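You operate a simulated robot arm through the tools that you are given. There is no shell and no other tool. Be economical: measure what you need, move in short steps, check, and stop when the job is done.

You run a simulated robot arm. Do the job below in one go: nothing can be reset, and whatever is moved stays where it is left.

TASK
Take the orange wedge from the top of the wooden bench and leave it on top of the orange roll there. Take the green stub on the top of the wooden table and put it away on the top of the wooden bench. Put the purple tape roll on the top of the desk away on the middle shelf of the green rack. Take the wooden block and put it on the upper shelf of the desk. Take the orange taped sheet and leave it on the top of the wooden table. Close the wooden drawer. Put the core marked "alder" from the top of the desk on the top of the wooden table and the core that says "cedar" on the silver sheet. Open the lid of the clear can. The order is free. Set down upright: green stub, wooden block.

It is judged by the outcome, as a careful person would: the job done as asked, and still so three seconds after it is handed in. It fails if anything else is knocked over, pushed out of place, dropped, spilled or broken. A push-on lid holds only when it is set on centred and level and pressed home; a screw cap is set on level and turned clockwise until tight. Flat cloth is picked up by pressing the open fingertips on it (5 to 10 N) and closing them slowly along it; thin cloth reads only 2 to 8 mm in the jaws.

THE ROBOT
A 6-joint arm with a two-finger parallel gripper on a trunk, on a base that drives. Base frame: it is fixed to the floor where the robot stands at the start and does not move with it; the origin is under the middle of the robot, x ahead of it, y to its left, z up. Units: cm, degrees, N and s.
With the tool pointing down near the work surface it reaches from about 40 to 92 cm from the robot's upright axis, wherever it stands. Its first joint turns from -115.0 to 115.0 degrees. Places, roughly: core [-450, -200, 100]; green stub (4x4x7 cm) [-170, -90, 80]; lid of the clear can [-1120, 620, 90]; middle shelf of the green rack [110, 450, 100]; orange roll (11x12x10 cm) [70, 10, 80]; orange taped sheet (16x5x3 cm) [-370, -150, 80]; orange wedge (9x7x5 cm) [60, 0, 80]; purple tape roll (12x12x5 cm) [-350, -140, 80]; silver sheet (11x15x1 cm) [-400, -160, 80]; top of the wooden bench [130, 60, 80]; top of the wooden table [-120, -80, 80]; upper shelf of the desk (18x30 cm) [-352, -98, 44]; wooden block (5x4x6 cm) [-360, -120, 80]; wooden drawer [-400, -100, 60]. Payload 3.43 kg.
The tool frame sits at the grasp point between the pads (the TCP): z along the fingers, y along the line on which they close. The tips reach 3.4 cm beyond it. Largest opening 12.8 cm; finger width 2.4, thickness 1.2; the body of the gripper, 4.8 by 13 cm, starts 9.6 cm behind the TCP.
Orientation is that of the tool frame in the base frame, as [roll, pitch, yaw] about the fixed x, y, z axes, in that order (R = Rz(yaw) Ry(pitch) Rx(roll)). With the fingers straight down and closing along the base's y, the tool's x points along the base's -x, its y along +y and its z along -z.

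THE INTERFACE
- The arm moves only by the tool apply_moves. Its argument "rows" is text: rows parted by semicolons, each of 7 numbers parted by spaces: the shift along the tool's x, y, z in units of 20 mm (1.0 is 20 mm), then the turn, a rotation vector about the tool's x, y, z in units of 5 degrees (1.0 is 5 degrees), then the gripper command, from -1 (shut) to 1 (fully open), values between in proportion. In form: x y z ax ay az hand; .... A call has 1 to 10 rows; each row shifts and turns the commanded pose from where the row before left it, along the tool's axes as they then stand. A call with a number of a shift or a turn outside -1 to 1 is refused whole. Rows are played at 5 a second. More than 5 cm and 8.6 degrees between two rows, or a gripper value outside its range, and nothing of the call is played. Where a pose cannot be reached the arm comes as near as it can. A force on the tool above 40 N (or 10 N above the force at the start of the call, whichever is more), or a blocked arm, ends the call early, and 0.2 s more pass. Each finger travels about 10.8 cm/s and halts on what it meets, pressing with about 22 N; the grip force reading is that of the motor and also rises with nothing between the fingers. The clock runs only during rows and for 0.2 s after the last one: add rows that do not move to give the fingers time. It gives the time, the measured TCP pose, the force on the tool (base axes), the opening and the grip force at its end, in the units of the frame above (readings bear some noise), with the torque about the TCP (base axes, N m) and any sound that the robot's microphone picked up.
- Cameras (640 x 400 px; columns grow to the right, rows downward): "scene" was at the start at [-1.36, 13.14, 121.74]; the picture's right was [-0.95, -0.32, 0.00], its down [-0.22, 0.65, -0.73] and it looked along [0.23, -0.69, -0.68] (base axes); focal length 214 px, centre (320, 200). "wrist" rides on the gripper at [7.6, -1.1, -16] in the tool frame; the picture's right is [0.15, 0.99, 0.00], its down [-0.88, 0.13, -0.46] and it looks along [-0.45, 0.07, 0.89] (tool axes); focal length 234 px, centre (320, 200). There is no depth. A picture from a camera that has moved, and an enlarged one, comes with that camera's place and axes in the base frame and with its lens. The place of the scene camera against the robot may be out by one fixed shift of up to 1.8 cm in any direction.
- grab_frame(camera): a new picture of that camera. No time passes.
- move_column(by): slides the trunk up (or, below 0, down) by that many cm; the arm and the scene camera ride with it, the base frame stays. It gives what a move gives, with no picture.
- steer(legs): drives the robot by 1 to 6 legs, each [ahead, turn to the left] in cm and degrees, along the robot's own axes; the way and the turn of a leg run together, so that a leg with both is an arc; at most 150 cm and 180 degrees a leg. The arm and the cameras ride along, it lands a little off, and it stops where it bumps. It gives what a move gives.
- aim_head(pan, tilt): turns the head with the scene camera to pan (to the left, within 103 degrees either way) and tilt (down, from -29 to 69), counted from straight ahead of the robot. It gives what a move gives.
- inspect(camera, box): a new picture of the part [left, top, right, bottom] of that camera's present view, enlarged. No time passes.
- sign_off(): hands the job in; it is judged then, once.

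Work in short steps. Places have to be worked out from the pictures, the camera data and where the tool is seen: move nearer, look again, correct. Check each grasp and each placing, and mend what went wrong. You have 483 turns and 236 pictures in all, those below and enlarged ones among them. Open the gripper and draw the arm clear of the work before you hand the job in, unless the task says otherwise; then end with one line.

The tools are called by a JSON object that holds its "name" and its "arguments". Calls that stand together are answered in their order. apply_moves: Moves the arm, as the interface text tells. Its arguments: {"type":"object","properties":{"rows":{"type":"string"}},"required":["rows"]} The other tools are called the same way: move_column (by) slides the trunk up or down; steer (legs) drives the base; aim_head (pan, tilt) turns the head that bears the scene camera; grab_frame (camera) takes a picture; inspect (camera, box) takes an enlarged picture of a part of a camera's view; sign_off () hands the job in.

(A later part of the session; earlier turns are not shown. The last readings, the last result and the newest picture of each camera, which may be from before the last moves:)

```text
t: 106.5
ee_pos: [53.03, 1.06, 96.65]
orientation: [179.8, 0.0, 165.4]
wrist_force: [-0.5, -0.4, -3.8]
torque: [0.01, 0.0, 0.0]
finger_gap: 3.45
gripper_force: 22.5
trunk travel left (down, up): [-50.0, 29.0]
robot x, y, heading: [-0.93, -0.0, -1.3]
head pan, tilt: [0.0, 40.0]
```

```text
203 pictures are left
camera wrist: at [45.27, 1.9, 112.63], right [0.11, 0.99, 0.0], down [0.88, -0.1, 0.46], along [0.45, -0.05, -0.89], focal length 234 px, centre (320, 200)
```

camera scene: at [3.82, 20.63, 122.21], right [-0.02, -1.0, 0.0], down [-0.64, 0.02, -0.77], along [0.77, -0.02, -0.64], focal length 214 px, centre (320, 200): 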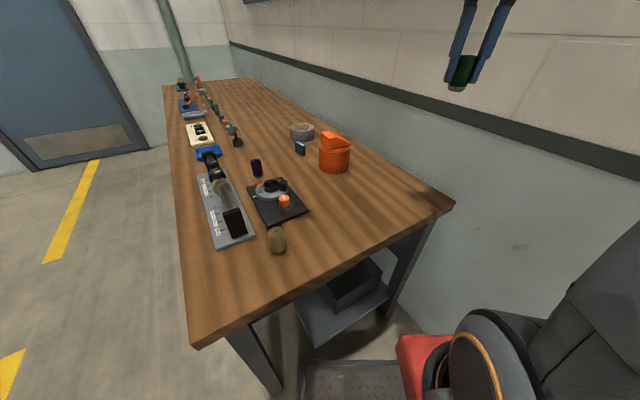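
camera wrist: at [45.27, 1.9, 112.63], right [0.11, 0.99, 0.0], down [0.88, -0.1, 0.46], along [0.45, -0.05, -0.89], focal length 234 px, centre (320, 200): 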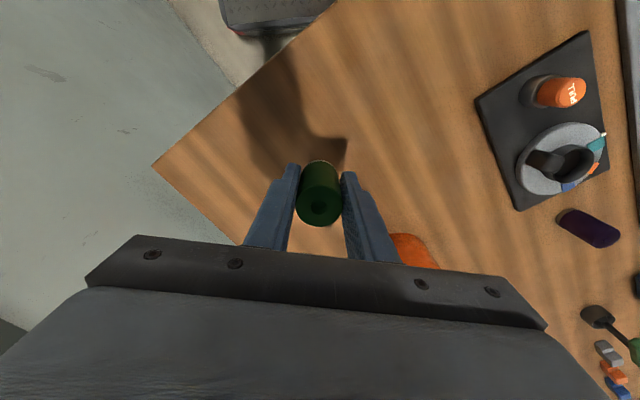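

Descend to near the bench, then slowly.

{"name": "apply_moves", "arguments": {"rows": "0 0 1 0 0 0 -1;0 0 1 0 0 0 -1;0 0 1 0 0 0 -1;0 0 1 0 0 0 -1;0 0 0.6 0 0 0 -1;0 0 0.4 0 0 0 -1;0 0 0.2 0 0 0 -1;0 0 0.1 0 0 0 -1"}}

{"name": "apply_moves", "arguments": {"rows": "0 0 0.1 0 0 0 -1;0 0 0.1 0 0 0 -1;0 0 0.1 0 0 0 -1"}}

{"name": "apply_moves", "arguments": {"rows": "0 0 0.1 0 0 0 -1;0 0 0.1 0 0 0 -1;0 0 0.05 0 0 0 -1"}}

```text
t: 108.2
ee_pos: [52.92, 1.11, 86.14]
orientation: [179.9, 0.0, 165.3]
wrist_force: [0.2, -0.8, -4.0]
torque: [0.0, 0.01, 0.0]
finger_gap: 3.46
gripper_force: 21.6
trunk travel left (down, up): [-50.0, 29.0]
robot x, y, heading: [-1.28, -0.13, -1.4]
head pan, tilt: [0.0, 40.0]
```

```text
t: 109.0
ee_pos: [52.94, 1.17, 85.54]
orientation: [-179.9, 0.1, 165.4]
wrist_force: [0.6, 0.6, -3.6]
torque: [0.0, 0.04, 0.01]
finger_gap: 3.45
gripper_force: 22.0
trunk travel left (down, up): [-50.0, 29.0]
robot x, y, heading: [-0.67, -0.05, -1.1]
head pan, tilt: [0.0, 40.0]
```

```text
t: 109.8
ee_pos: [53.03, 1.1, 85.08]
orientation: [179.9, 0.0, 165.4]
wrist_force: [-0.4, -0.9, -3.8]
torque: [0.02, -0.01, 0.02]
finger_gap: 3.43
gripper_force: 21.6
trunk travel left (down, up): [-50.0, 29.0]
robot x, y, heading: [-1.16, -0.27, -1.3]
head pan, tilt: [0.0, 40.0]
```

Not yet in contact; continue by 1–2 mm.

{"name": "apply_moves", "arguments": {"rows": "0 0 0.1 0 0 0 -1;0 0 0.1 0 0 0 -1"}}

{"name": "apply_moves", "arguments": {"rows": "0 0 0.1 0 0 0 -1;0 0 0.1 0 0 0 -1"}}

{"name": "inspect", "arguments": {"camera": "scene", "box": [280, 100, 480, 225]}}

```text
t: 110.5
ee_pos: [53.01, 1.03, 84.73]
orientation: [179.9, 0.1, 165.4]
wrist_force: [-0.6, -0.1, 13.9]
torque: [-0.03, -0.12, -0.01]
finger_gap: 3.47
gripper_force: 21.7
trunk travel left (down, up): [-50.0, 29.0]
robot x, y, heading: [-1.22, 0.07, -1.0]
head pan, tilt: [0.0, 40.0]
```

```text
t: 111.0
ee_pos: [53.0, 1.05, 84.32]
orientation: [179.9, 0.1, 165.4]
wrist_force: [1.6, 1.9, 13.5]
torque: [-0.02, -0.06, -0.01]
finger_gap: 3.43
gripper_force: 21.6
trunk travel left (down, up): [-50.0, 29.0]
robot x, y, heading: [-1.02, 0.17, -1.2]
head pan, tilt: [0.0, 40.0]
```

```text
3.20 times, centred on (380, 162) of scene
camera zoom: at [3.78, 20.63, 122.22], right [-0.02, -1.0, 0.0], down [-0.64, 0.02, -0.77], along [0.77, -0.02, -0.64], focal length 686 px, centre (128, 320)
```

zoom: 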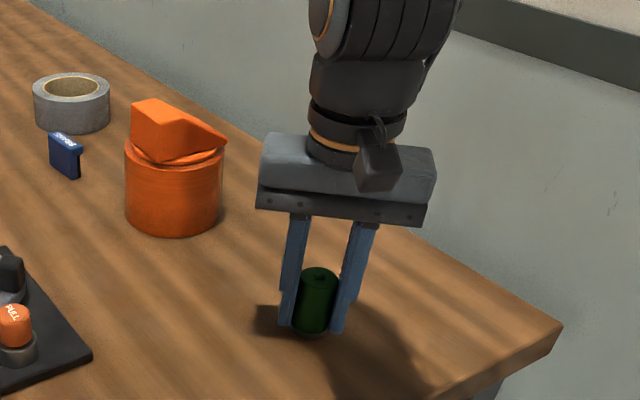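

Stub on the bench and upright. I open and lift straight up, then retract.

{"name": "apply_moves", "arguments": {"rows": "0 0 -0.05 0 0 0 -0.2;0 0 0 0 0 0 0.2;0 0 0 0 0 0 0.2;0 0 -0.5 0 0 0 0.2;0 0 -1 0 0 0 0.2;0 0 -1 0 0 0 0.2;0 0 -1 0 0 0 0.2;0 0 -1 0 0 0 0.2;0 0 -1 0 0 0 0.2;0 0 -1 0 0 0 0.2"}}

{"name": "inspect", "arguments": {"camera": "scene", "box": [280, 100, 480, 225]}}

{"name": "apply_moves", "arguments": {"rows": "0 0 -1 0 0 0 0.2;0 0 -1 0 0 0 0.2;0 0 -1 0 0 0 0.2;0 0 -1 0 0 0 0.2;0 0 -1 0 0 0 0.2;0 0 -1 0 0 0 0.2;0 0 -1 0 0 0 0.2;0 0 -1 0 0 0 0.2"}}

```text
t: 113.2
ee_pos: [52.98, 1.15, 97.49]
orientation: [-179.9, 0.0, 165.4]
wrist_force: [-0.2, -0.1, 0.2]
torque: [-0.01, 0.0, -0.02]
finger_gap: 7.67
gripper_force: 0.0
trunk travel left (down, up): [-50.0, 29.0]
robot x, y, heading: [-1.27, -0.3, -1.6]
head pan, tilt: [0.0, 40.0]
```

```text
3.20 times, centred on (380, 162) of scene
camera zoom: at [3.83, 20.63, 122.21], right [-0.02, -1.0, 0.0], down [-0.64, 0.02, -0.77], along [0.77, -0.02, -0.64], focal length 686 px, centre (128, 320)
```

zoom: 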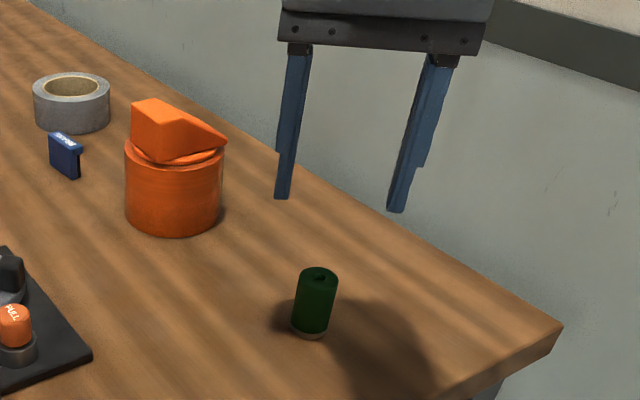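

```text
t: 115.0
ee_pos: [52.98, 1.0, 113.32]
orientation: [179.9, -0.1, 165.4]
wrist_force: [-0.2, -0.2, -0.8]
torque: [0.0, 0.02, 0.03]
finger_gap: 7.68
gripper_force: 0.1
trunk travel left (down, up): [-50.0, 29.0]
robot x, y, heading: [-1.48, -0.32, -1.3]
head pan, tilt: [0.0, 40.0]
```

Stub done. Next drive toward the desk: out 72, heading 210°, along the table, then look.

{"name": "steer", "arguments": {"legs": [[0, 121], [72, 0], [0, 90], [150, 0], [70, 0]]}}

{"name": "aim_head", "arguments": {"pan": 10, "tilt": 25}}

{"name": "grab_frame", "arguments": {"camera": "scene"}}

```text
t: 138.4
ee_pos: [-269.54, -85.87, 113.37]
orientation: [-180.0, 0.0, 20.0]
wrist_force: [-0.4, 0.9, -0.7]
torque: [0.0, 0.01, -0.01]
finger_gap: 7.66
gripper_force: 0.0
trunk travel left (down, up): [-50.0, 29.0]
robot x, y, heading: [-225.73, -54.37, -146.6]
head pan, tilt: [0.0, 40.0]
```

```text
t: 139.2
ee_pos: [-269.71, -85.95, 113.35]
orientation: [180.0, -0.1, 20.0]
wrist_force: [0.3, 0.6, 0.5]
torque: [0.01, 0.02, -0.05]
finger_gap: 7.69
gripper_force: 0.1
trunk travel left (down, up): [-50.0, 29.0]
robot x, y, heading: [-225.67, -54.22, -146.7]
head pan, tilt: [10.0, 25.0]
```

```text
200 pictures are left
camera scene: at [-219.71, -73.53, 124.54], right [-0.69, 0.73, 0.0], down [0.31, 0.29, -0.91], along [-0.66, -0.62, -0.42], focal length 214 px, centre (320, 200)
```

scene: 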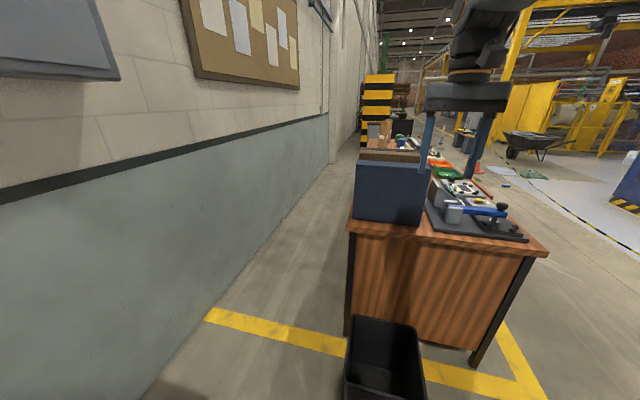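

The desk's near end is from ≈[-284,-117] to [-311,-59]; its long front faces the aisle. I go around the corner to its front.

{"name": "steer", "arguments": {"legs": [[0, -66.8], [93, 0], [0, 58.5], [90, 0]]}}

{"name": "aim_head", "arguments": {"pan": 75, "tilt": 35}}

{"name": "grab_frame", "arguments": {"camera": "scene"}}

```text
t: 154.0
ee_pos: [-433.9, -71.41, 113.4]
orientation: [-180.0, 0.0, 12.8]
wrist_force: [0.3, -0.2, 0.4]
torque: [0.0, 0.02, 0.01]
finger_gap: 7.69
gripper_force: 0.1
trunk travel left (down, up): [-50.0, 29.0]
robot x, y, heading: [-386.31, -45.22, -154.0]
head pan, tilt: [10.0, 25.0]
```

```text
t: 155.3
ee_pos: [-433.98, -71.37, 113.36]
orientation: [-180.0, -0.1, 12.7]
wrist_force: [-0.1, -0.2, 0.4]
torque: [0.01, 0.01, 0.01]
finger_gap: 7.68
gripper_force: 0.1
trunk travel left (down, up): [-50.0, 29.0]
robot x, y, heading: [-386.13, -45.2, -153.8]
head pan, tilt: [75.0, 35.0]
```

```text
199 pictures are left
camera scene: at [-373.94, -68.61, 122.97], right [-0.98, -0.19, 0.0], down [-0.11, 0.56, -0.82], along [0.16, -0.8, -0.57], focal length 214 px, centre (320, 200)
```

scene: 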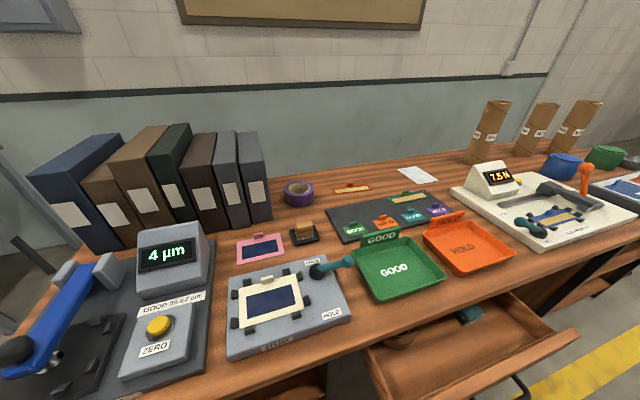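

I can see the desk: cores (three tubes), purple roll, block, taped sheet, silver sheet, open drawer. Zoom for details.

{"name": "inspect", "arguments": {"camera": "scene", "box": [420, 90, 620, 190]}}

{"name": "inspect", "arguments": {"camera": "scene", "box": [270, 150, 450, 260]}}

{"name": "grab_frame", "arguments": {"camera": "wrist"}}

```text
3.20 times, centred on (520, 140) of scene
camera zoom: at [-373.94, -68.61, 122.97], right [-0.98, -0.19, 0.0], down [-0.11, 0.56, -0.82], along [0.16, -0.8, -0.57], focal length 686 px, centre (-320, 392)
```

zoom: 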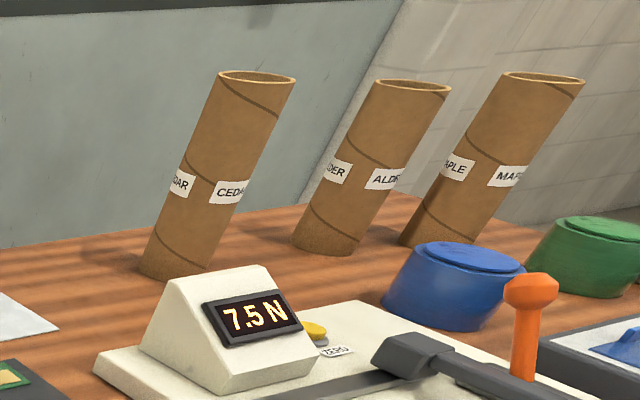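

```text
3.56 times, centred on (360, 205) of scene
camera zoom: at [-373.94, -68.61, 122.97], right [-0.98, -0.19, 0.0], down [-0.11, 0.56, -0.82], along [0.16, -0.8, -0.57], focal length 763 px, centre (178, 182)
```

zoom: 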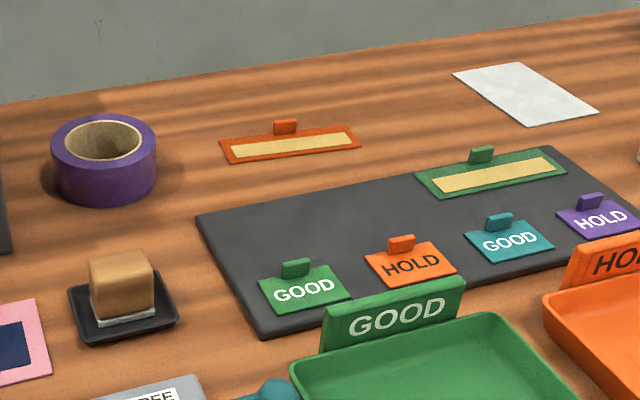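

```text
196 pictures are left
camera wrist: at [-426.75, -68.58, 129.29], right [0.36, -0.93, 0.0], down [-0.83, -0.32, 0.46], along [-0.42, -0.17, -0.89], focal length 234 px, centre (320, 200)
```

wrist: 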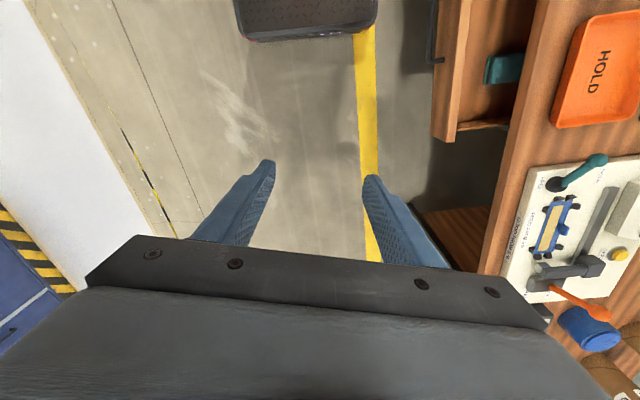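

All target items identified. Drawer is open at the front; view it with a steeper tilt.

{"name": "aim_head", "arguments": {"pan": 70, "tilt": 65}}

{"name": "grab_frame", "arguments": {"camera": "scene"}}

{"name": "aim_head", "arguments": {"pan": 25, "tilt": 25}}

{"name": "grab_frame", "arguments": {"camera": "scene"}}

```text
t: 156.3
ee_pos: [-433.91, -71.4, 113.39]
orientation: [180.0, 0.1, 12.9]
wrist_force: [-0.6, -0.3, 0.4]
torque: [0.0, 0.02, 0.04]
finger_gap: 7.67
gripper_force: 0.1
trunk travel left (down, up): [-50.0, 29.0]
robot x, y, heading: [-386.55, -45.26, -153.8]
head pan, tilt: [70.0, 65.0]
```

```text
195 pictures are left
camera scene: at [-374.98, -66.01, 118.99], right [-0.99, -0.11, 0.0], down [-0.1, 0.9, -0.42], along [0.04, -0.42, -0.91], focal length 214 px, centre (320, 200)
```

scene: 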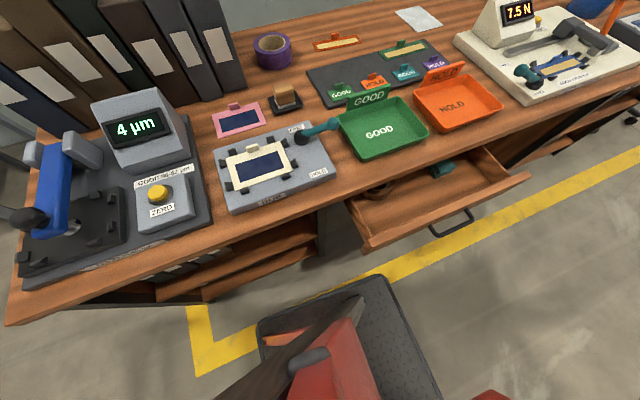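

```text
t: 157.4
ee_pos: [-433.84, -71.42, 113.32]
orientation: [180.0, 0.0, 12.8]
wrist_force: [-0.1, -0.1, 0.4]
torque: [-0.03, -0.04, 0.0]
finger_gap: 7.67
gripper_force: 0.0
trunk travel left (down, up): [-50.0, 29.0]
robot x, y, heading: [-386.52, -45.4, -153.9]
head pan, tilt: [25.0, 25.0]
```

```text
194 pictures are left
camera scene: at [-381.4, -67.14, 124.54], right [-0.78, 0.63, 0.0], down [0.27, 0.33, -0.91], along [-0.57, -0.71, -0.42], focal length 214 px, centre (320, 200)
```

scene: 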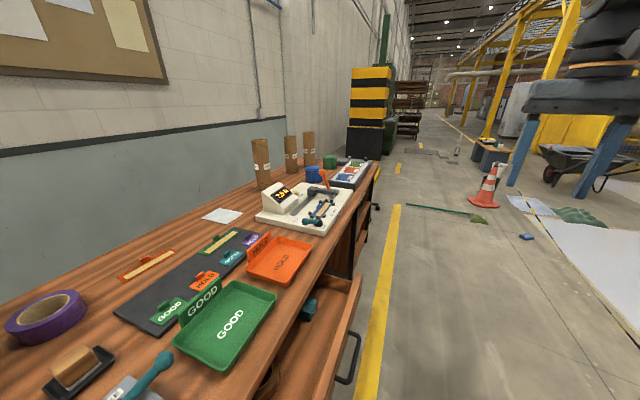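

Base is about 60×42 cm, edge clearance fine. First close the drawer: I swing out into the aisle and face the desk front from ~78 cm.

{"name": "steer", "arguments": {"legs": [[40, -60], [25, 0], [0, 151.5]]}}

{"name": "aim_head", "arguments": {"pan": -10, "tilt": 40}}

{"name": "grab_frame", "arguments": {"camera": "scene"}}

```text
t: 168.1
ee_pos: [-419.22, -75.23, 113.43]
orientation: [180.0, 0.0, 103.0]
wrist_force: [-0.4, 0.4, -0.3]
torque: [-0.04, -0.01, 0.01]
finger_gap: 7.68
gripper_force: 0.0
trunk travel left (down, up): [-50.0, 29.0]
robot x, y, heading: [-445.51, -28.33, -63.5]
head pan, tilt: [25.0, 25.0]
```

```text
t: 169.1
ee_pos: [-419.42, -75.23, 113.37]
orientation: [-179.9, 0.0, 103.0]
wrist_force: [-0.1, 0.4, 0.1]
torque: [0.01, 0.0, 0.0]
finger_gap: 7.67
gripper_force: 0.2
trunk travel left (down, up): [-50.0, 29.0]
robot x, y, heading: [-445.98, -28.59, -63.4]
head pan, tilt: [-10.0, 40.0]
```

```text
193 pictures are left
camera scene: at [-427.92, -23.16, 122.22], right [-0.96, -0.28, 0.0], down [-0.18, 0.62, -0.77], along [0.22, -0.74, -0.64], focal length 214 px, centre (320, 200)
```

scene: 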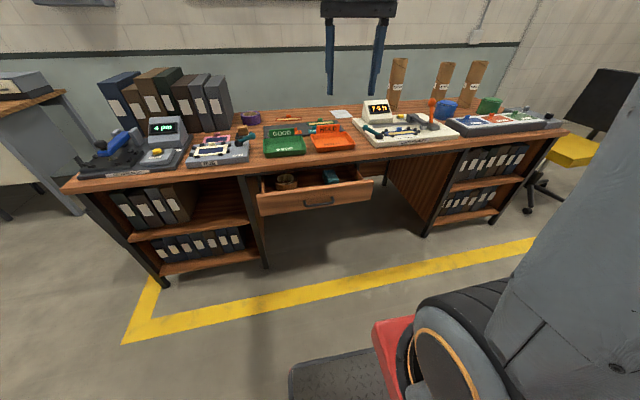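

The drawer front spans s≈380–425, z≈61–73. I lower the trunk 44 cm, then tilt the tool forward 45° with the fingers shut.

{"name": "move_column", "arguments": {"by": -44}}

{"name": "apply_moves", "arguments": {"rows": "0 0 0 0 0 -1 -1;0 0 0 0 0 -1 -1;0 0 0 0 0 -0.9 -1;0 0 0 0 -1 0 -1;0 0 0 0 -1 0 -1;0 0 0 0 -1 0 -1;0 0 0 0 -1 0 -1;0 0 0 0 -1 0 -1;0 0 0 0 -1 0 -1;0 0 0 0 -1 0 -1"}}

{"name": "grab_frame", "arguments": {"camera": "wrist"}}

{"name": "grab_frame", "arguments": {"camera": "scene"}}

```text
refused: -44 is not a number from -40 to 40
```

```text
t: 171.3
ee_pos: [-418.73, -76.23, 113.32]
orientation: [179.8, 35.0, 117.5]
wrist_force: [1.0, 0.0, -0.1]
torque: [-0.01, 0.02, -0.01]
finger_gap: 0.01
gripper_force: 22.2
out of reach, approached as far as the arm can: row 10
trunk travel left (down, up): [-50.0, 29.0]
robot x, y, heading: [-445.59, -28.15, -63.7]
head pan, tilt: [-10.0, 40.0]
```

```text
192 pictures are left
camera wrist: at [-426.83, -63.06, 121.93], right [0.82, 0.56, -0.08], down [0.33, -0.35, 0.88], along [0.47, -0.75, -0.47], focal length 234 px, centre (320, 200)
```

wrist: 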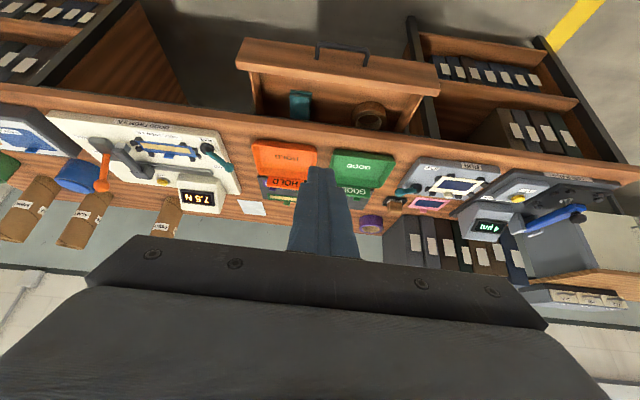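

```text
191 pictures are left
camera scene: at [-427.93, -23.16, 122.21], right [-0.96, -0.28, 0.0], down [-0.18, 0.62, -0.77], along [0.21, -0.74, -0.64], focal length 214 px, centre (320, 200)
```

scene: 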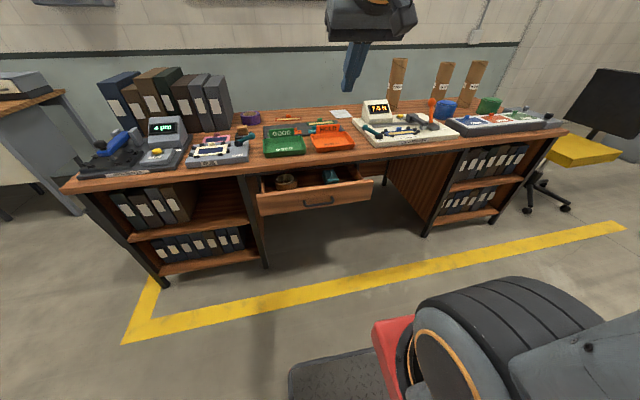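

Tilted 35°. Now lower the trunk 40 + 3.5 cm.

{"name": "move_column", "arguments": {"by": -40}}

{"name": "move_column", "arguments": {"by": -3.5}}

{"name": "grab_frame", "arguments": {"camera": "wrist"}}

```text
t: 175.2
ee_pos: [-413.89, -86.17, 73.05]
orientation: [179.8, 34.9, 117.5]
wrist_force: [0.0, 0.1, 0.6]
torque: [-0.02, -0.02, 0.01]
finger_gap: 0.0
gripper_force: 22.1
trunk travel left (down, up): [-10.0, 69.0]
robot x, y, heading: [-445.45, -28.0, -63.8]
head pan, tilt: [-10.0, 40.0]
```

```text
t: 176.0
ee_pos: [-413.36, -86.9, 69.65]
orientation: [-180.0, 34.7, 117.4]
wrist_force: [-0.6, -0.4, -1.3]
torque: [-0.02, 0.02, -0.01]
finger_gap: 0.0
gripper_force: 22.6
trunk travel left (down, up): [-6.5, 72.5]
robot x, y, heading: [-445.73, -28.17, -63.7]
head pan, tilt: [-10.0, 40.0]
```

```text
190 pictures are left
camera wrist: at [-421.48, -73.88, 78.46], right [0.82, 0.56, -0.08], down [0.33, -0.35, 0.88], along [0.46, -0.75, -0.47], focal length 234 px, centre (320, 200)
```

wrist: 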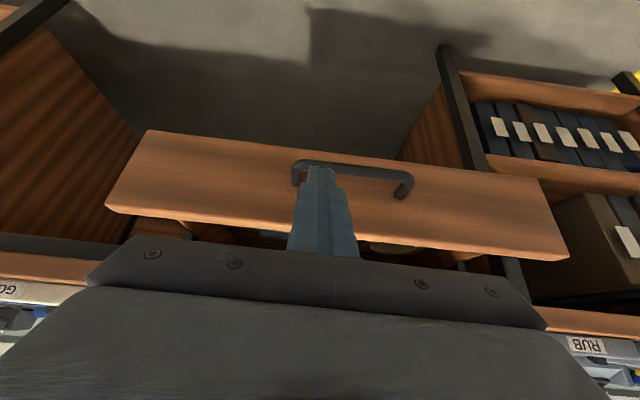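

The fingertip is at the handle's left end, just before the panel. I back off 1 cm and shift 6 cm past the handle.

{"name": "apply_moves", "arguments": {"rows": "0.41 0 -0.29 0 0 0 -1;0.41 -0.5 -0.29 0 0 0 -1;0 -1 0 0 0 0 -1;0 -1 0 0 0 0 -1;0 -0.7 0 0 0 0 -1"}}

{"name": "grab_frame", "arguments": {"camera": "wrist"}}

```text
t: 177.2
ee_pos: [-419.11, -90.07, 69.61]
orientation: [-180.0, 34.7, 117.5]
wrist_force: [-0.6, 0.5, 0.1]
torque: [0.02, -0.03, 0.02]
finger_gap: 0.0
gripper_force: 21.9
out of reach, approached as far as the arm can: row 1, 2
trunk travel left (down, up): [-6.5, 72.5]
robot x, y, heading: [-445.68, -28.1, -63.6]
head pan, tilt: [-10.0, 40.0]
```

```text
189 pictures are left
camera wrist: at [-427.12, -76.9, 78.33], right [0.82, 0.56, -0.08], down [0.33, -0.35, 0.88], along [0.46, -0.75, -0.47], focal length 234 px, centre (320, 200)
```

wrist: 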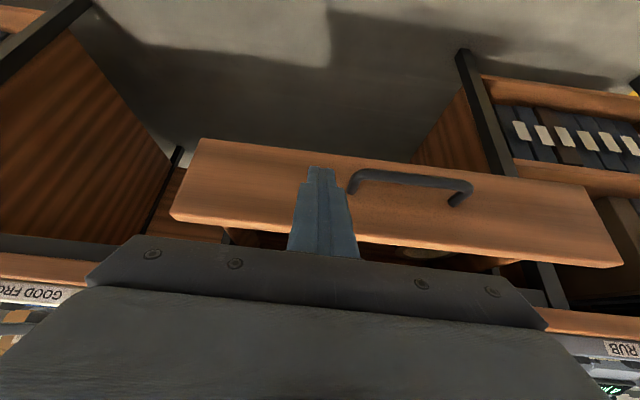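

Clear of the handle. Push forward along the desk's inward direction.

{"name": "apply_moves", "arguments": {"rows": "-0.41 0 0.287 0 0 0 -1;-0.41 0 0.287 0 0 0 -1;-0.41 0 0.287 0 0 0 -1;-0.41 0 0.287 0 0 0 -1;-0.41 0 0.287 0 0 0 -1;-0.41 0 0.287 0 0 0 -1;-0.41 0 0.287 0 0 0 -1;-0.41 0 0.287 0 0 0 -1;-0.41 0 0.287 0 0 0 -1;-0.41 0 0.287 0 0 0 -1"}}

{"name": "grab_frame", "arguments": {"camera": "wrist"}}

```text
t: 179.4
ee_pos: [-414.43, -98.96, 69.42]
orientation: [179.9, 34.9, 117.5]
wrist_force: [-0.3, 0.4, -0.2]
torque: [-0.04, 0.01, 0.0]
finger_gap: 0.02
gripper_force: 21.7
trunk travel left (down, up): [-6.5, 72.5]
robot x, y, heading: [-445.64, -27.88, -63.9]
head pan, tilt: [-10.0, 40.0]
```

```text
188 pictures are left
camera wrist: at [-422.47, -85.72, 78.29], right [0.82, 0.56, -0.08], down [0.33, -0.35, 0.88], along [0.46, -0.75, -0.47], focal length 234 px, centre (320, 200)
```

wrist: 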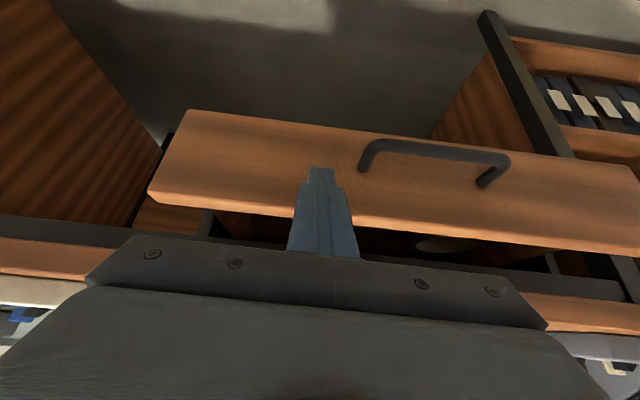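

Not touching yet; continue pushing.

{"name": "apply_moves", "arguments": {"rows": "-0.41 0 0.287 0 0 0 -1;-0.41 0 0.287 0 0 0 -1;-0.41 0 0.287 0 0 0 -1;-0.41 0 0.287 0 0 0 -1;-0.41 0 0.287 0 0 0 -1;-0.41 0 0.287 0 0 0 -1"}}

{"name": "grab_frame", "arguments": {"camera": "wrist"}}

{"name": "aim_head", "arguments": {"pan": 5, "tilt": 25}}

{"name": "grab_frame", "arguments": {"camera": "scene"}}

```text
t: 180.8
ee_pos: [-411.8, -104.11, 69.42]
orientation: [180.0, 34.7, 117.5]
wrist_force: [-0.7, 0.7, 0.4]
torque: [-0.02, -0.03, -0.02]
finger_gap: 0.01
gripper_force: 22.5
trunk travel left (down, up): [-6.5, 72.5]
robot x, y, heading: [-445.44, -28.08, -63.6]
head pan, tilt: [-10.0, 40.0]
```

```text
187 pictures are left
camera wrist: at [-419.8, -91.03, 78.26], right [0.82, 0.56, -0.08], down [0.33, -0.35, 0.88], along [0.46, -0.75, -0.47], focal length 234 px, centre (320, 200)
```

wrist: 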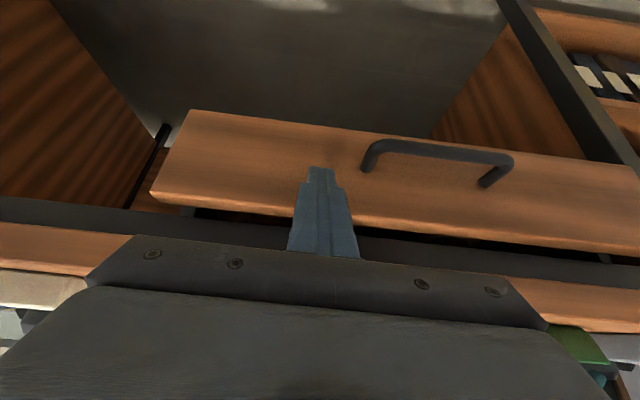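

```text
t: 181.5
ee_pos: [-411.73, -104.11, 69.51]
orientation: [-179.9, 34.7, 117.5]
wrist_force: [0.5, -0.2, -0.4]
torque: [-0.03, 0.02, 0.05]
finger_gap: 0.0
gripper_force: 22.0
trunk travel left (down, up): [-6.5, 72.5]
robot x, y, heading: [-445.72, -27.87, -63.7]
head pan, tilt: [5.0, 25.0]
```

```text
186 pictures are left
camera scene: at [-420.17, -33.74, 81.04], right [-0.86, -0.52, 0.0], down [-0.22, 0.36, -0.91], along [0.47, -0.77, -0.42], focal length 214 px, centre (320, 200)
```

scene: 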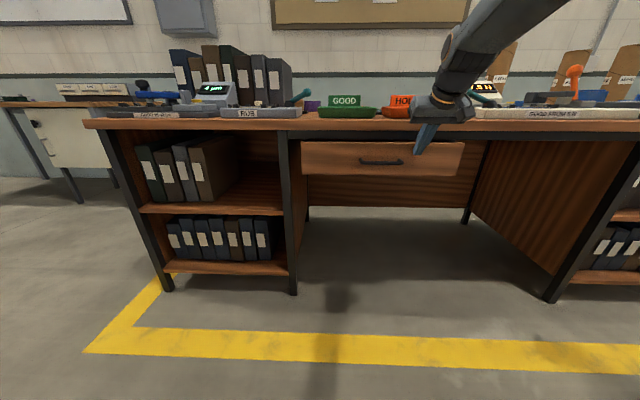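

The drawer moves with the tool. Keep pushing until it seats.

{"name": "apply_moves", "arguments": {"rows": "-0.41 0 0.287 0 0 0 -1;-0.41 0 0.287 0 0 0 -1;-0.41 0 0.287 0 0 0 -1;-0.41 0 0.287 0 0 0 -1;-0.41 0 0.287 0 0 0 -1"}}

{"name": "grab_frame", "arguments": {"camera": "wrist"}}

{"name": "grab_frame", "arguments": {"camera": "scene"}}

```text
t: 182.4
ee_pos: [-410.3, -106.67, 69.42]
orientation: [180.0, 34.1, 117.5]
wrist_force: [-6.8, 14.4, 6.6]
torque: [0.12, 0.05, 0.06]
finger_gap: 0.0
gripper_force: 22.0
trunk travel left (down, up): [-6.5, 72.5]
robot x, y, heading: [-445.73, -28.04, -64.1]
head pan, tilt: [5.0, 25.0]
stopped in row 4: the force on the tool passed its limit at 61 N (the readings are from after the stop); the commanded pose is now the measured one
```

```text
185 pictures are left
camera wrist: at [-418.43, -93.69, 78.37], right [0.82, 0.56, -0.08], down [0.33, -0.36, 0.87], along [0.46, -0.74, -0.48], focal length 234 px, centre (320, 200)
```

wrist: 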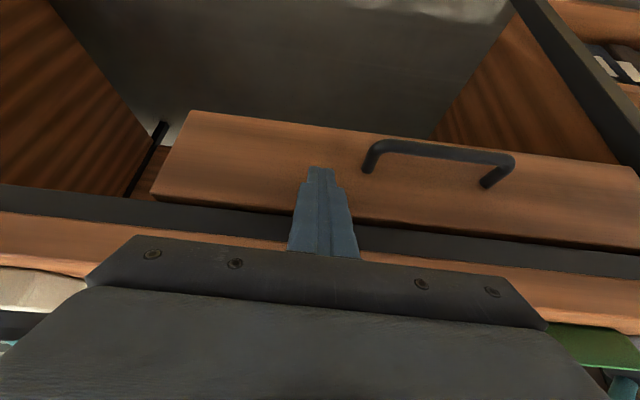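

```text
184 pictures are left
camera scene: at [-420.21, -33.65, 81.06], right [-0.85, -0.52, 0.0], down [-0.22, 0.36, -0.91], along [0.47, -0.78, -0.42], focal length 214 px, centre (320, 200)
```

scene: 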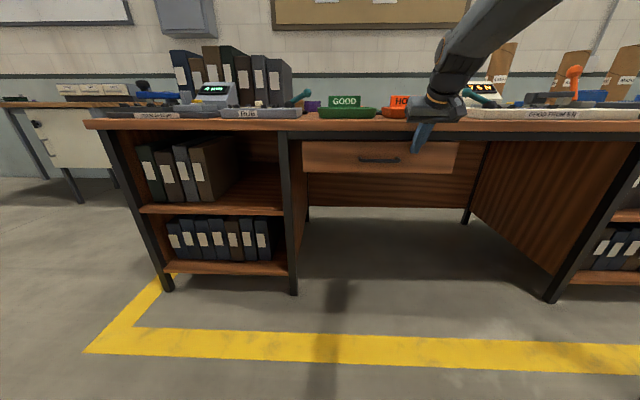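

A stop was reached at 61 N. I zoom to see whether the drawer is flush.

{"name": "inspect", "arguments": {"camera": "scene", "box": [270, 80, 500, 210]}}

{"name": "inspect", "arguments": {"camera": "wrist", "box": [130, 90, 640, 300]}}

```text
2.78 times, centred on (385, 145) of scene
camera zoom: at [-420.21, -33.65, 81.06], right [-0.85, -0.52, 0.0], down [-0.22, 0.36, -0.91], along [0.47, -0.78, -0.42], focal length 597 px, centre (139, 353)
```

zoom: 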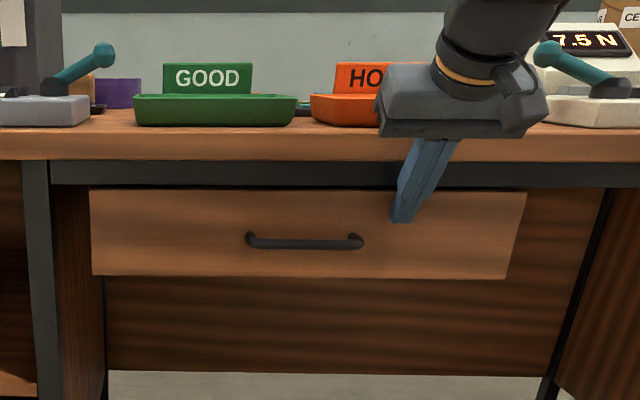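

```text
1.25 times, centred on (385, 195) of wrist
camera zoom: at [-418.43, -93.69, 78.37], right [0.82, 0.56, -0.08], down [0.33, -0.36, 0.87], along [0.46, -0.74, -0.48], focal length 294 px, centre (238, 206)
```

zoom: 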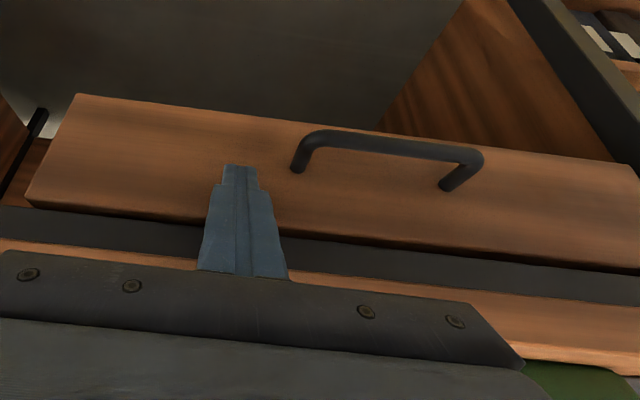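

The low torque says contact is at the tips. I back off 8 cm and check that the panel is flush.

{"name": "apply_moves", "arguments": {"rows": "0.41 0 -0.287 0 0 0 -1;0.41 0 -0.287 0 0 0 -1;0.41 0 -0.287 0 0 0 -1;0.41 0 -0.287 0 0 0 -1;0.41 0 -0.287 0 0 0 -1;0.41 0 -0.287 0 0 0 -1;0.41 0 -0.287 0 0 0 -1;0.41 0 -0.287 0 0 0 -1"}}

{"name": "inspect", "arguments": {"camera": "scene", "box": [270, 80, 500, 210]}}

{"name": "grab_frame", "arguments": {"camera": "wrist"}}

```text
t: 184.2
ee_pos: [-414.11, -99.6, 69.41]
orientation: [179.9, 34.1, 117.5]
wrist_force: [0.0, -0.3, 0.1]
torque: [0.01, -0.02, -0.01]
finger_gap: 0.01
gripper_force: 21.9
trunk travel left (down, up): [-6.5, 72.5]
robot x, y, heading: [-445.87, -28.22, -63.8]
head pan, tilt: [5.0, 25.0]
```

```text
2.78 times, centred on (385, 145) of scene
camera zoom: at [-420.18, -33.71, 81.04], right [-0.85, -0.52, 0.0], down [-0.22, 0.36, -0.91], along [0.47, -0.77, -0.42], focal length 597 px, centre (139, 353)
```

zoom: 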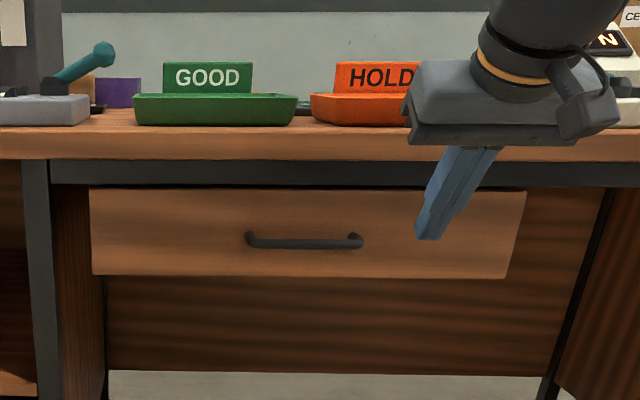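

```text
180 pictures are left
camera wrist: at [-422.09, -86.65, 78.45], right [0.82, 0.56, -0.08], down [0.33, -0.36, 0.87], along [0.46, -0.74, -0.48], focal length 234 px, centre (320, 200)
```

wrist: 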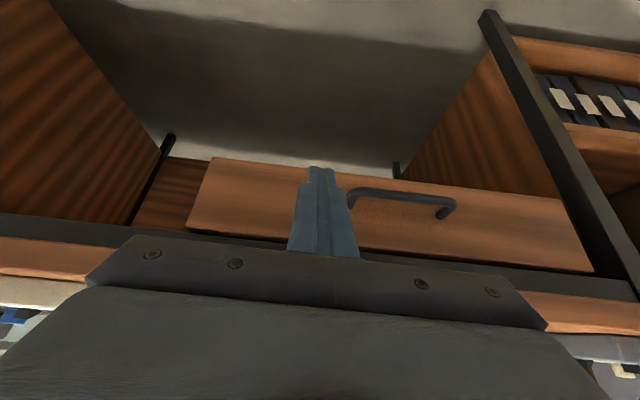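

Drawer panel meets the rail: closed. I raise the trunk, untilt and open the gripper.

{"name": "move_column", "arguments": {"by": 40}}

{"name": "apply_moves", "arguments": {"rows": "0 0 0 0 1 0 0;0 0 0 0 1 0 0;0 0 0 0 1 0 0;0 0 0 0 1 0 0;0 0 0 0 1 0 0;0 0 0 0 1 0 0;0 0 0 0 0.85 0 0"}}

{"name": "inspect", "arguments": {"camera": "scene", "box": [180, 120, 480, 300]}}

```text
t: 188.1
ee_pos: [-413.95, -99.7, 109.47]
orientation: [-180.0, 34.2, 117.5]
wrist_force: [-0.3, -0.3, 0.5]
torque: [0.03, 0.03, 0.02]
finger_gap: 0.0
gripper_force: 22.2
trunk travel left (down, up): [-46.5, 32.5]
robot x, y, heading: [-445.6, -27.88, -63.8]
head pan, tilt: [5.0, 25.0]
```

```text
t: 189.7
ee_pos: [-414.04, -99.68, 109.55]
orientation: [-180.0, -0.3, 117.5]
wrist_force: [-0.2, 0.5, 0.3]
torque: [-0.02, -0.02, 0.02]
finger_gap: 6.39
gripper_force: 0.1
trunk travel left (down, up): [-46.5, 32.5]
robot x, y, heading: [-445.77, -27.8, -63.7]
head pan, tilt: [5.0, 25.0]
```

```text
2.13 times, centred on (330, 210) of scene
camera zoom: at [-425.12, -23.71, 121.05], right [-0.85, -0.52, 0.0], down [-0.22, 0.36, -0.91], along [0.47, -0.77, -0.42], focal length 458 px, centre (299, 179)
```

zoom: 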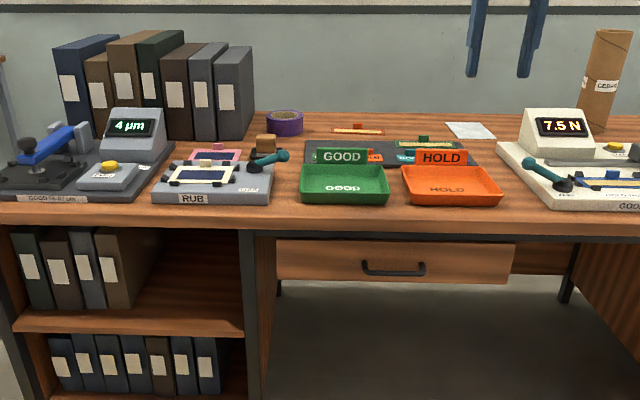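

Drawer confirmed flush. Now I shift the robot to stand in front of the block (s≈372) and approach the desk.

{"name": "steer", "arguments": {"legs": [[0, 91.3], [36, 0], [0, -90], [44, 0]]}}

{"name": "aim_head", "arguments": {"pan": 0, "tilt": 50}}

{"name": "grab_frame", "arguments": {"camera": "scene"}}

{"name": "grab_frame", "arguments": {"camera": "wrist"}}

```text
t: 201.9
ee_pos: [-363.03, -124.59, 109.44]
orientation: [179.9, -0.2, 117.0]
wrist_force: [-0.6, 0.7, 0.7]
torque: [-0.03, -0.01, -0.01]
finger_gap: 6.42
gripper_force: 0.1
trunk travel left (down, up): [-46.5, 32.5]
robot x, y, heading: [-394.33, -52.47, -64.5]
head pan, tilt: [5.0, 25.0]
```

```text
t: 202.8
ee_pos: [-363.01, -124.67, 109.42]
orientation: [-179.9, -0.1, 116.9]
wrist_force: [1.1, -0.3, -0.2]
torque: [0.0, -0.01, -0.04]
finger_gap: 6.4
gripper_force: 0.1
trunk travel left (down, up): [-46.5, 32.5]
robot x, y, heading: [-393.77, -52.53, -64.4]
head pan, tilt: [0.0, 50.0]
```

```text
178 pictures are left
camera scene: at [-374.65, -47.49, 117.3], right [-0.9, -0.43, 0.0], down [-0.33, 0.69, -0.64], along [0.28, -0.58, -0.77], focal length 214 px, centre (320, 200)
```

scene: 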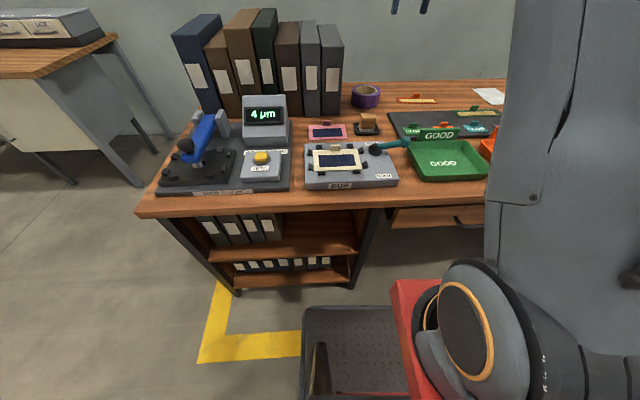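

```text
177 pictures are left
camera wrist: at [-367.37, -118.32, 125.41], right [0.82, 0.58, 0.0], down [0.52, -0.73, 0.45], along [0.26, -0.37, -0.89], focal length 234 px, centre (320, 200)
```

wrist: 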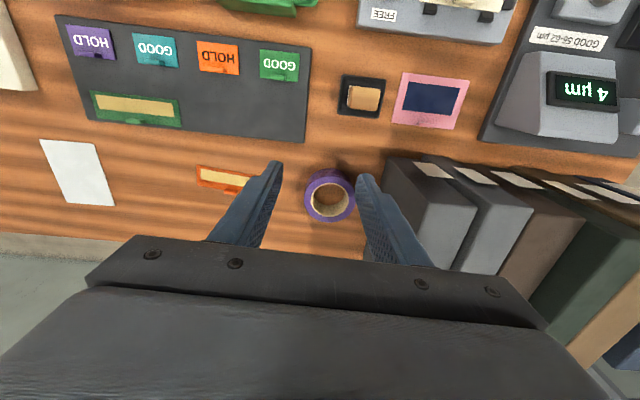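

I zoom on the block and its surroundings before moving above it.

{"name": "inspect", "arguments": {"camera": "wrist", "box": [280, 50, 480, 175]}}

{"name": "inspect", "arguments": {"camera": "scene", "box": [290, 70, 450, 170]}}

```text
3.20 times, centred on (380, 112) of wrist
camera zoom: at [-367.37, -118.32, 125.41], right [0.82, 0.58, 0.0], down [0.52, -0.73, 0.45], along [0.26, -0.37, -0.89], focal length 749 px, centre (128, 480)
```

zoom: 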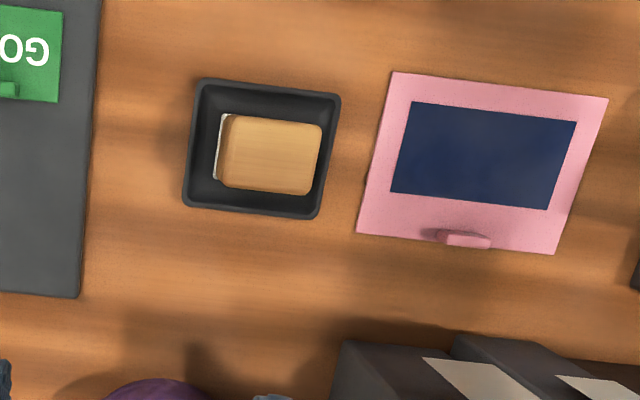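

```text
4.00 times, centred on (370, 120) of scene
camera zoom: at [-374.65, -47.49, 117.3], right [-0.9, -0.43, 0.0], down [-0.33, 0.69, -0.64], along [0.28, -0.58, -0.77], focal length 858 px, centre (120, 520)
```

zoom: 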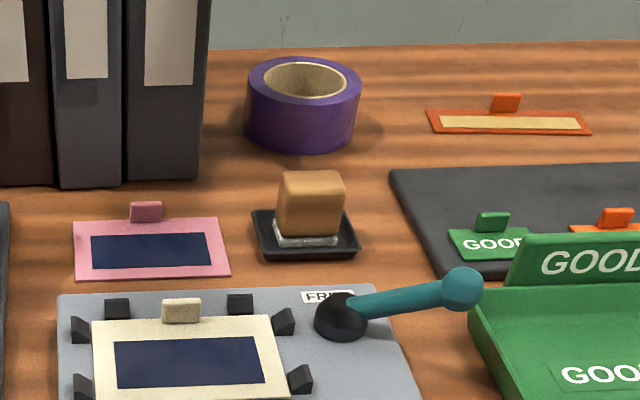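

The block stands in a low black tray. The shelf needs a forward-tilted tool, so I'll grasp it with a 45° tilt so it stays upright there too. Tilt first, high above.

{"name": "apply_moves", "arguments": {"rows": "0 0 0 0 -1 0 0.25;0 0 0 0 -1 0 0.25;0 0 0 0 -1 0 0.25;0 0 0 0 -1 0 0.25;0 0 0 0 -1 0 0.25;0 0 0 0 -1 0 0.25;0 0 0 0 -1 0 0.25;0 0 0 0 -1 0 0.25;0 0 0 0 -1 0 0.25"}}

{"name": "grab_frame", "arguments": {"camera": "wrist"}}

```text
t: 204.8
ee_pos: [-362.92, -124.49, 109.45]
orientation: [179.9, 44.9, 116.9]
wrist_force: [-0.2, -1.0, 0.4]
torque: [-0.03, 0.0, -0.02]
finger_gap: 8.01
gripper_force: 0.1
trunk travel left (down, up): [-46.5, 32.5]
robot x, y, heading: [-394.18, -52.46, -64.1]
head pan, tilt: [0.0, 50.0]
```

```text
174 pictures are left
camera wrist: at [-371.47, -110.19, 115.29], right [0.83, 0.54, -0.1], down [0.25, -0.21, 0.94], along [0.49, -0.81, -0.31], focal length 234 px, centre (320, 200)
```

wrist: 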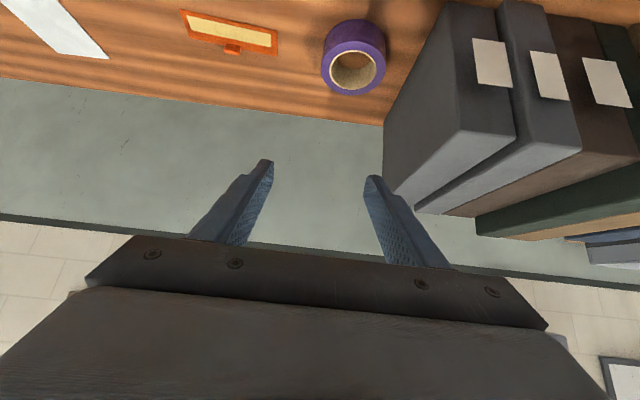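

Desk top is z≈80; tape at ≈[-354,-133]; block at ≈[-360.7,-116.3]. I move back-down diagonally to a pre-grasp.

{"name": "apply_moves", "arguments": {"rows": "1 0.285 0 0 0 0 0.25;1 0.285 0 0 0 0 0.25;1 0.285 0 0 0 0 0.25;1 0.285 0 0 0 0 0.25;1 0.285 0 0 0 0 0.25;1 0.285 0 0 0 0 0.25;1 0.285 0 0 0 0 0.25;1 0.285 0 0 0 0 0.25"}}

{"name": "grab_frame", "arguments": {"camera": "wrist"}}

```text
t: 206.6
ee_pos: [-364.06, -112.25, 98.04]
orientation: [179.9, 44.9, 117.1]
wrist_force: [0.6, -0.2, -0.1]
torque: [0.01, 0.03, -0.01]
finger_gap: 8.01
gripper_force: 0.1
trunk travel left (down, up): [-46.5, 32.5]
robot x, y, heading: [-393.67, -52.91, -64.3]
head pan, tilt: [0.0, 50.0]
```

```text
173 pictures are left
camera wrist: at [-372.55, -97.86, 103.99], right [0.83, 0.54, -0.1], down [0.25, -0.21, 0.94], along [0.49, -0.81, -0.31], focal length 234 px, centre (320, 200)
```

wrist: 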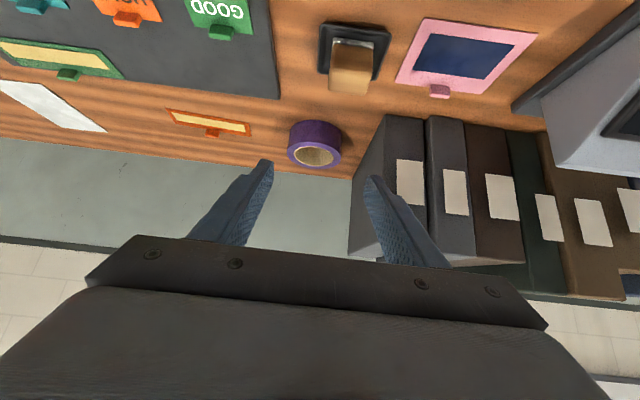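

I zoom on the block in this view.

{"name": "inspect", "arguments": {"camera": "wrist", "box": [290, 10, 450, 110]}}

```text
4.00 times, centred on (370, 60) of wrist
camera zoom: at [-372.55, -97.86, 103.99], right [0.83, 0.54, -0.1], down [0.25, -0.21, 0.94], along [0.49, -0.81, -0.31], focal length 937 px, centre (120, 760)
```

zoom: 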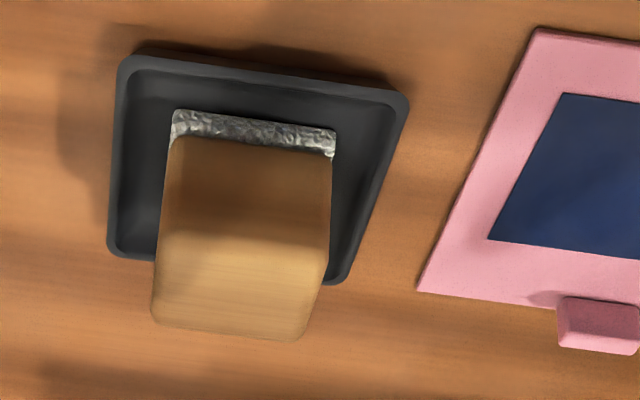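

Triangulation now gives the block top at z≈81.4, centre ≈[-359.4,-115.8], so the desk top is z≈75. I go to a pre-grasp 10 cm back along the tilted axis.

{"name": "apply_moves", "arguments": {"rows": "0.9 0.25 0.59 0 0 0 0.25;0.9 0.25 0.59 0 0 0 0.25;0.9 0.25 0.59 0 0 0 0.25;0.9 0.25 0.59 0 0 0 0.25;0.9 0.25 0.59 0 0 0 0.25"}}

{"name": "grab_frame", "arguments": {"camera": "wrist"}}

{"name": "grab_frame", "arguments": {"camera": "scene"}}

```text
t: 207.8
ee_pos: [-363.98, -110.59, 91.3]
orientation: [-179.0, 44.4, 116.8]
wrist_force: [-0.2, -0.8, 0.3]
torque: [0.0, 0.02, -0.01]
finger_gap: 8.04
gripper_force: 0.1
out of reach, approached as far as the arm can: row 3, 4, 5
trunk travel left (down, up): [-46.5, 32.5]
robot x, y, heading: [-393.89, -52.69, -64.3]
head pan, tilt: [0.0, 50.0]
```

```text
171 pictures are left
camera wrist: at [-372.17, -96.11, 97.41], right [0.84, 0.53, -0.11], down [0.26, -0.22, 0.94], along [0.47, -0.82, -0.32], focal length 234 px, centre (320, 200)
```

wrist: 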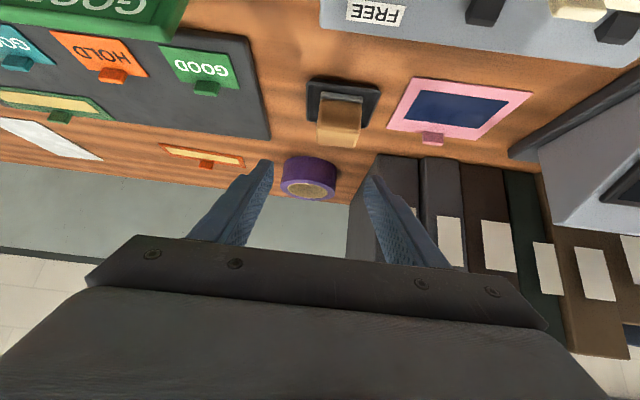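

```text
170 pictures are left
camera scene: at [-374.66, -47.47, 117.3], right [-0.9, -0.43, 0.0], down [-0.33, 0.69, -0.64], along [0.28, -0.58, -0.77], focal length 214 px, centre (320, 200)
```

scene: 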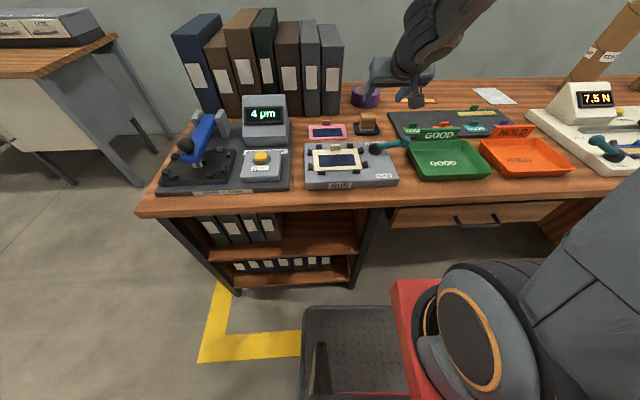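

The arm is too folded here. I back the robot 12 cm to give it room, then re-measure.

{"name": "steer", "arguments": {"legs": [[-12, 0]]}}

{"name": "apply_moves", "arguments": {"rows": "0 0 0 0 0 0 0.25"}}

{"name": "grab_frame", "arguments": {"camera": "wrist"}}

```text
t: 209.0
ee_pos: [-369.22, -99.43, 91.35]
orientation: [-179.0, 44.5, 117.0]
wrist_force: [0.3, 0.6, -0.5]
torque: [0.05, 0.01, 0.0]
finger_gap: 7.97
gripper_force: 0.1
trunk travel left (down, up): [-46.5, 32.5]
robot x, y, heading: [-399.35, -41.49, -64.9]
head pan, tilt: [0.0, 50.0]
```

```text
t: 209.4
ee_pos: [-369.21, -99.58, 91.24]
orientation: [-179.1, 44.3, 116.9]
wrist_force: [-0.8, -0.4, -0.3]
torque: [-0.03, 0.03, 0.01]
finger_gap: 7.99
gripper_force: 0.1
trunk travel left (down, up): [-46.5, 32.5]
robot x, y, heading: [-399.17, -41.58, -64.4]
head pan, tilt: [0.0, 50.0]
```

```text
169 pictures are left
camera wrist: at [-377.48, -85.12, 97.43], right [0.84, 0.53, -0.11], down [0.26, -0.22, 0.94], along [0.47, -0.82, -0.32], focal length 234 px, centre (320, 200)
```

wrist: 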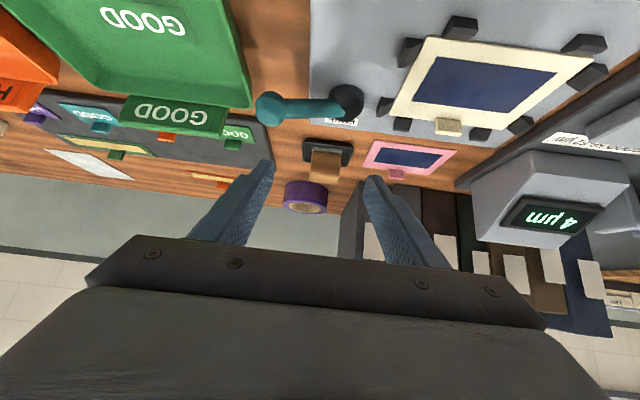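

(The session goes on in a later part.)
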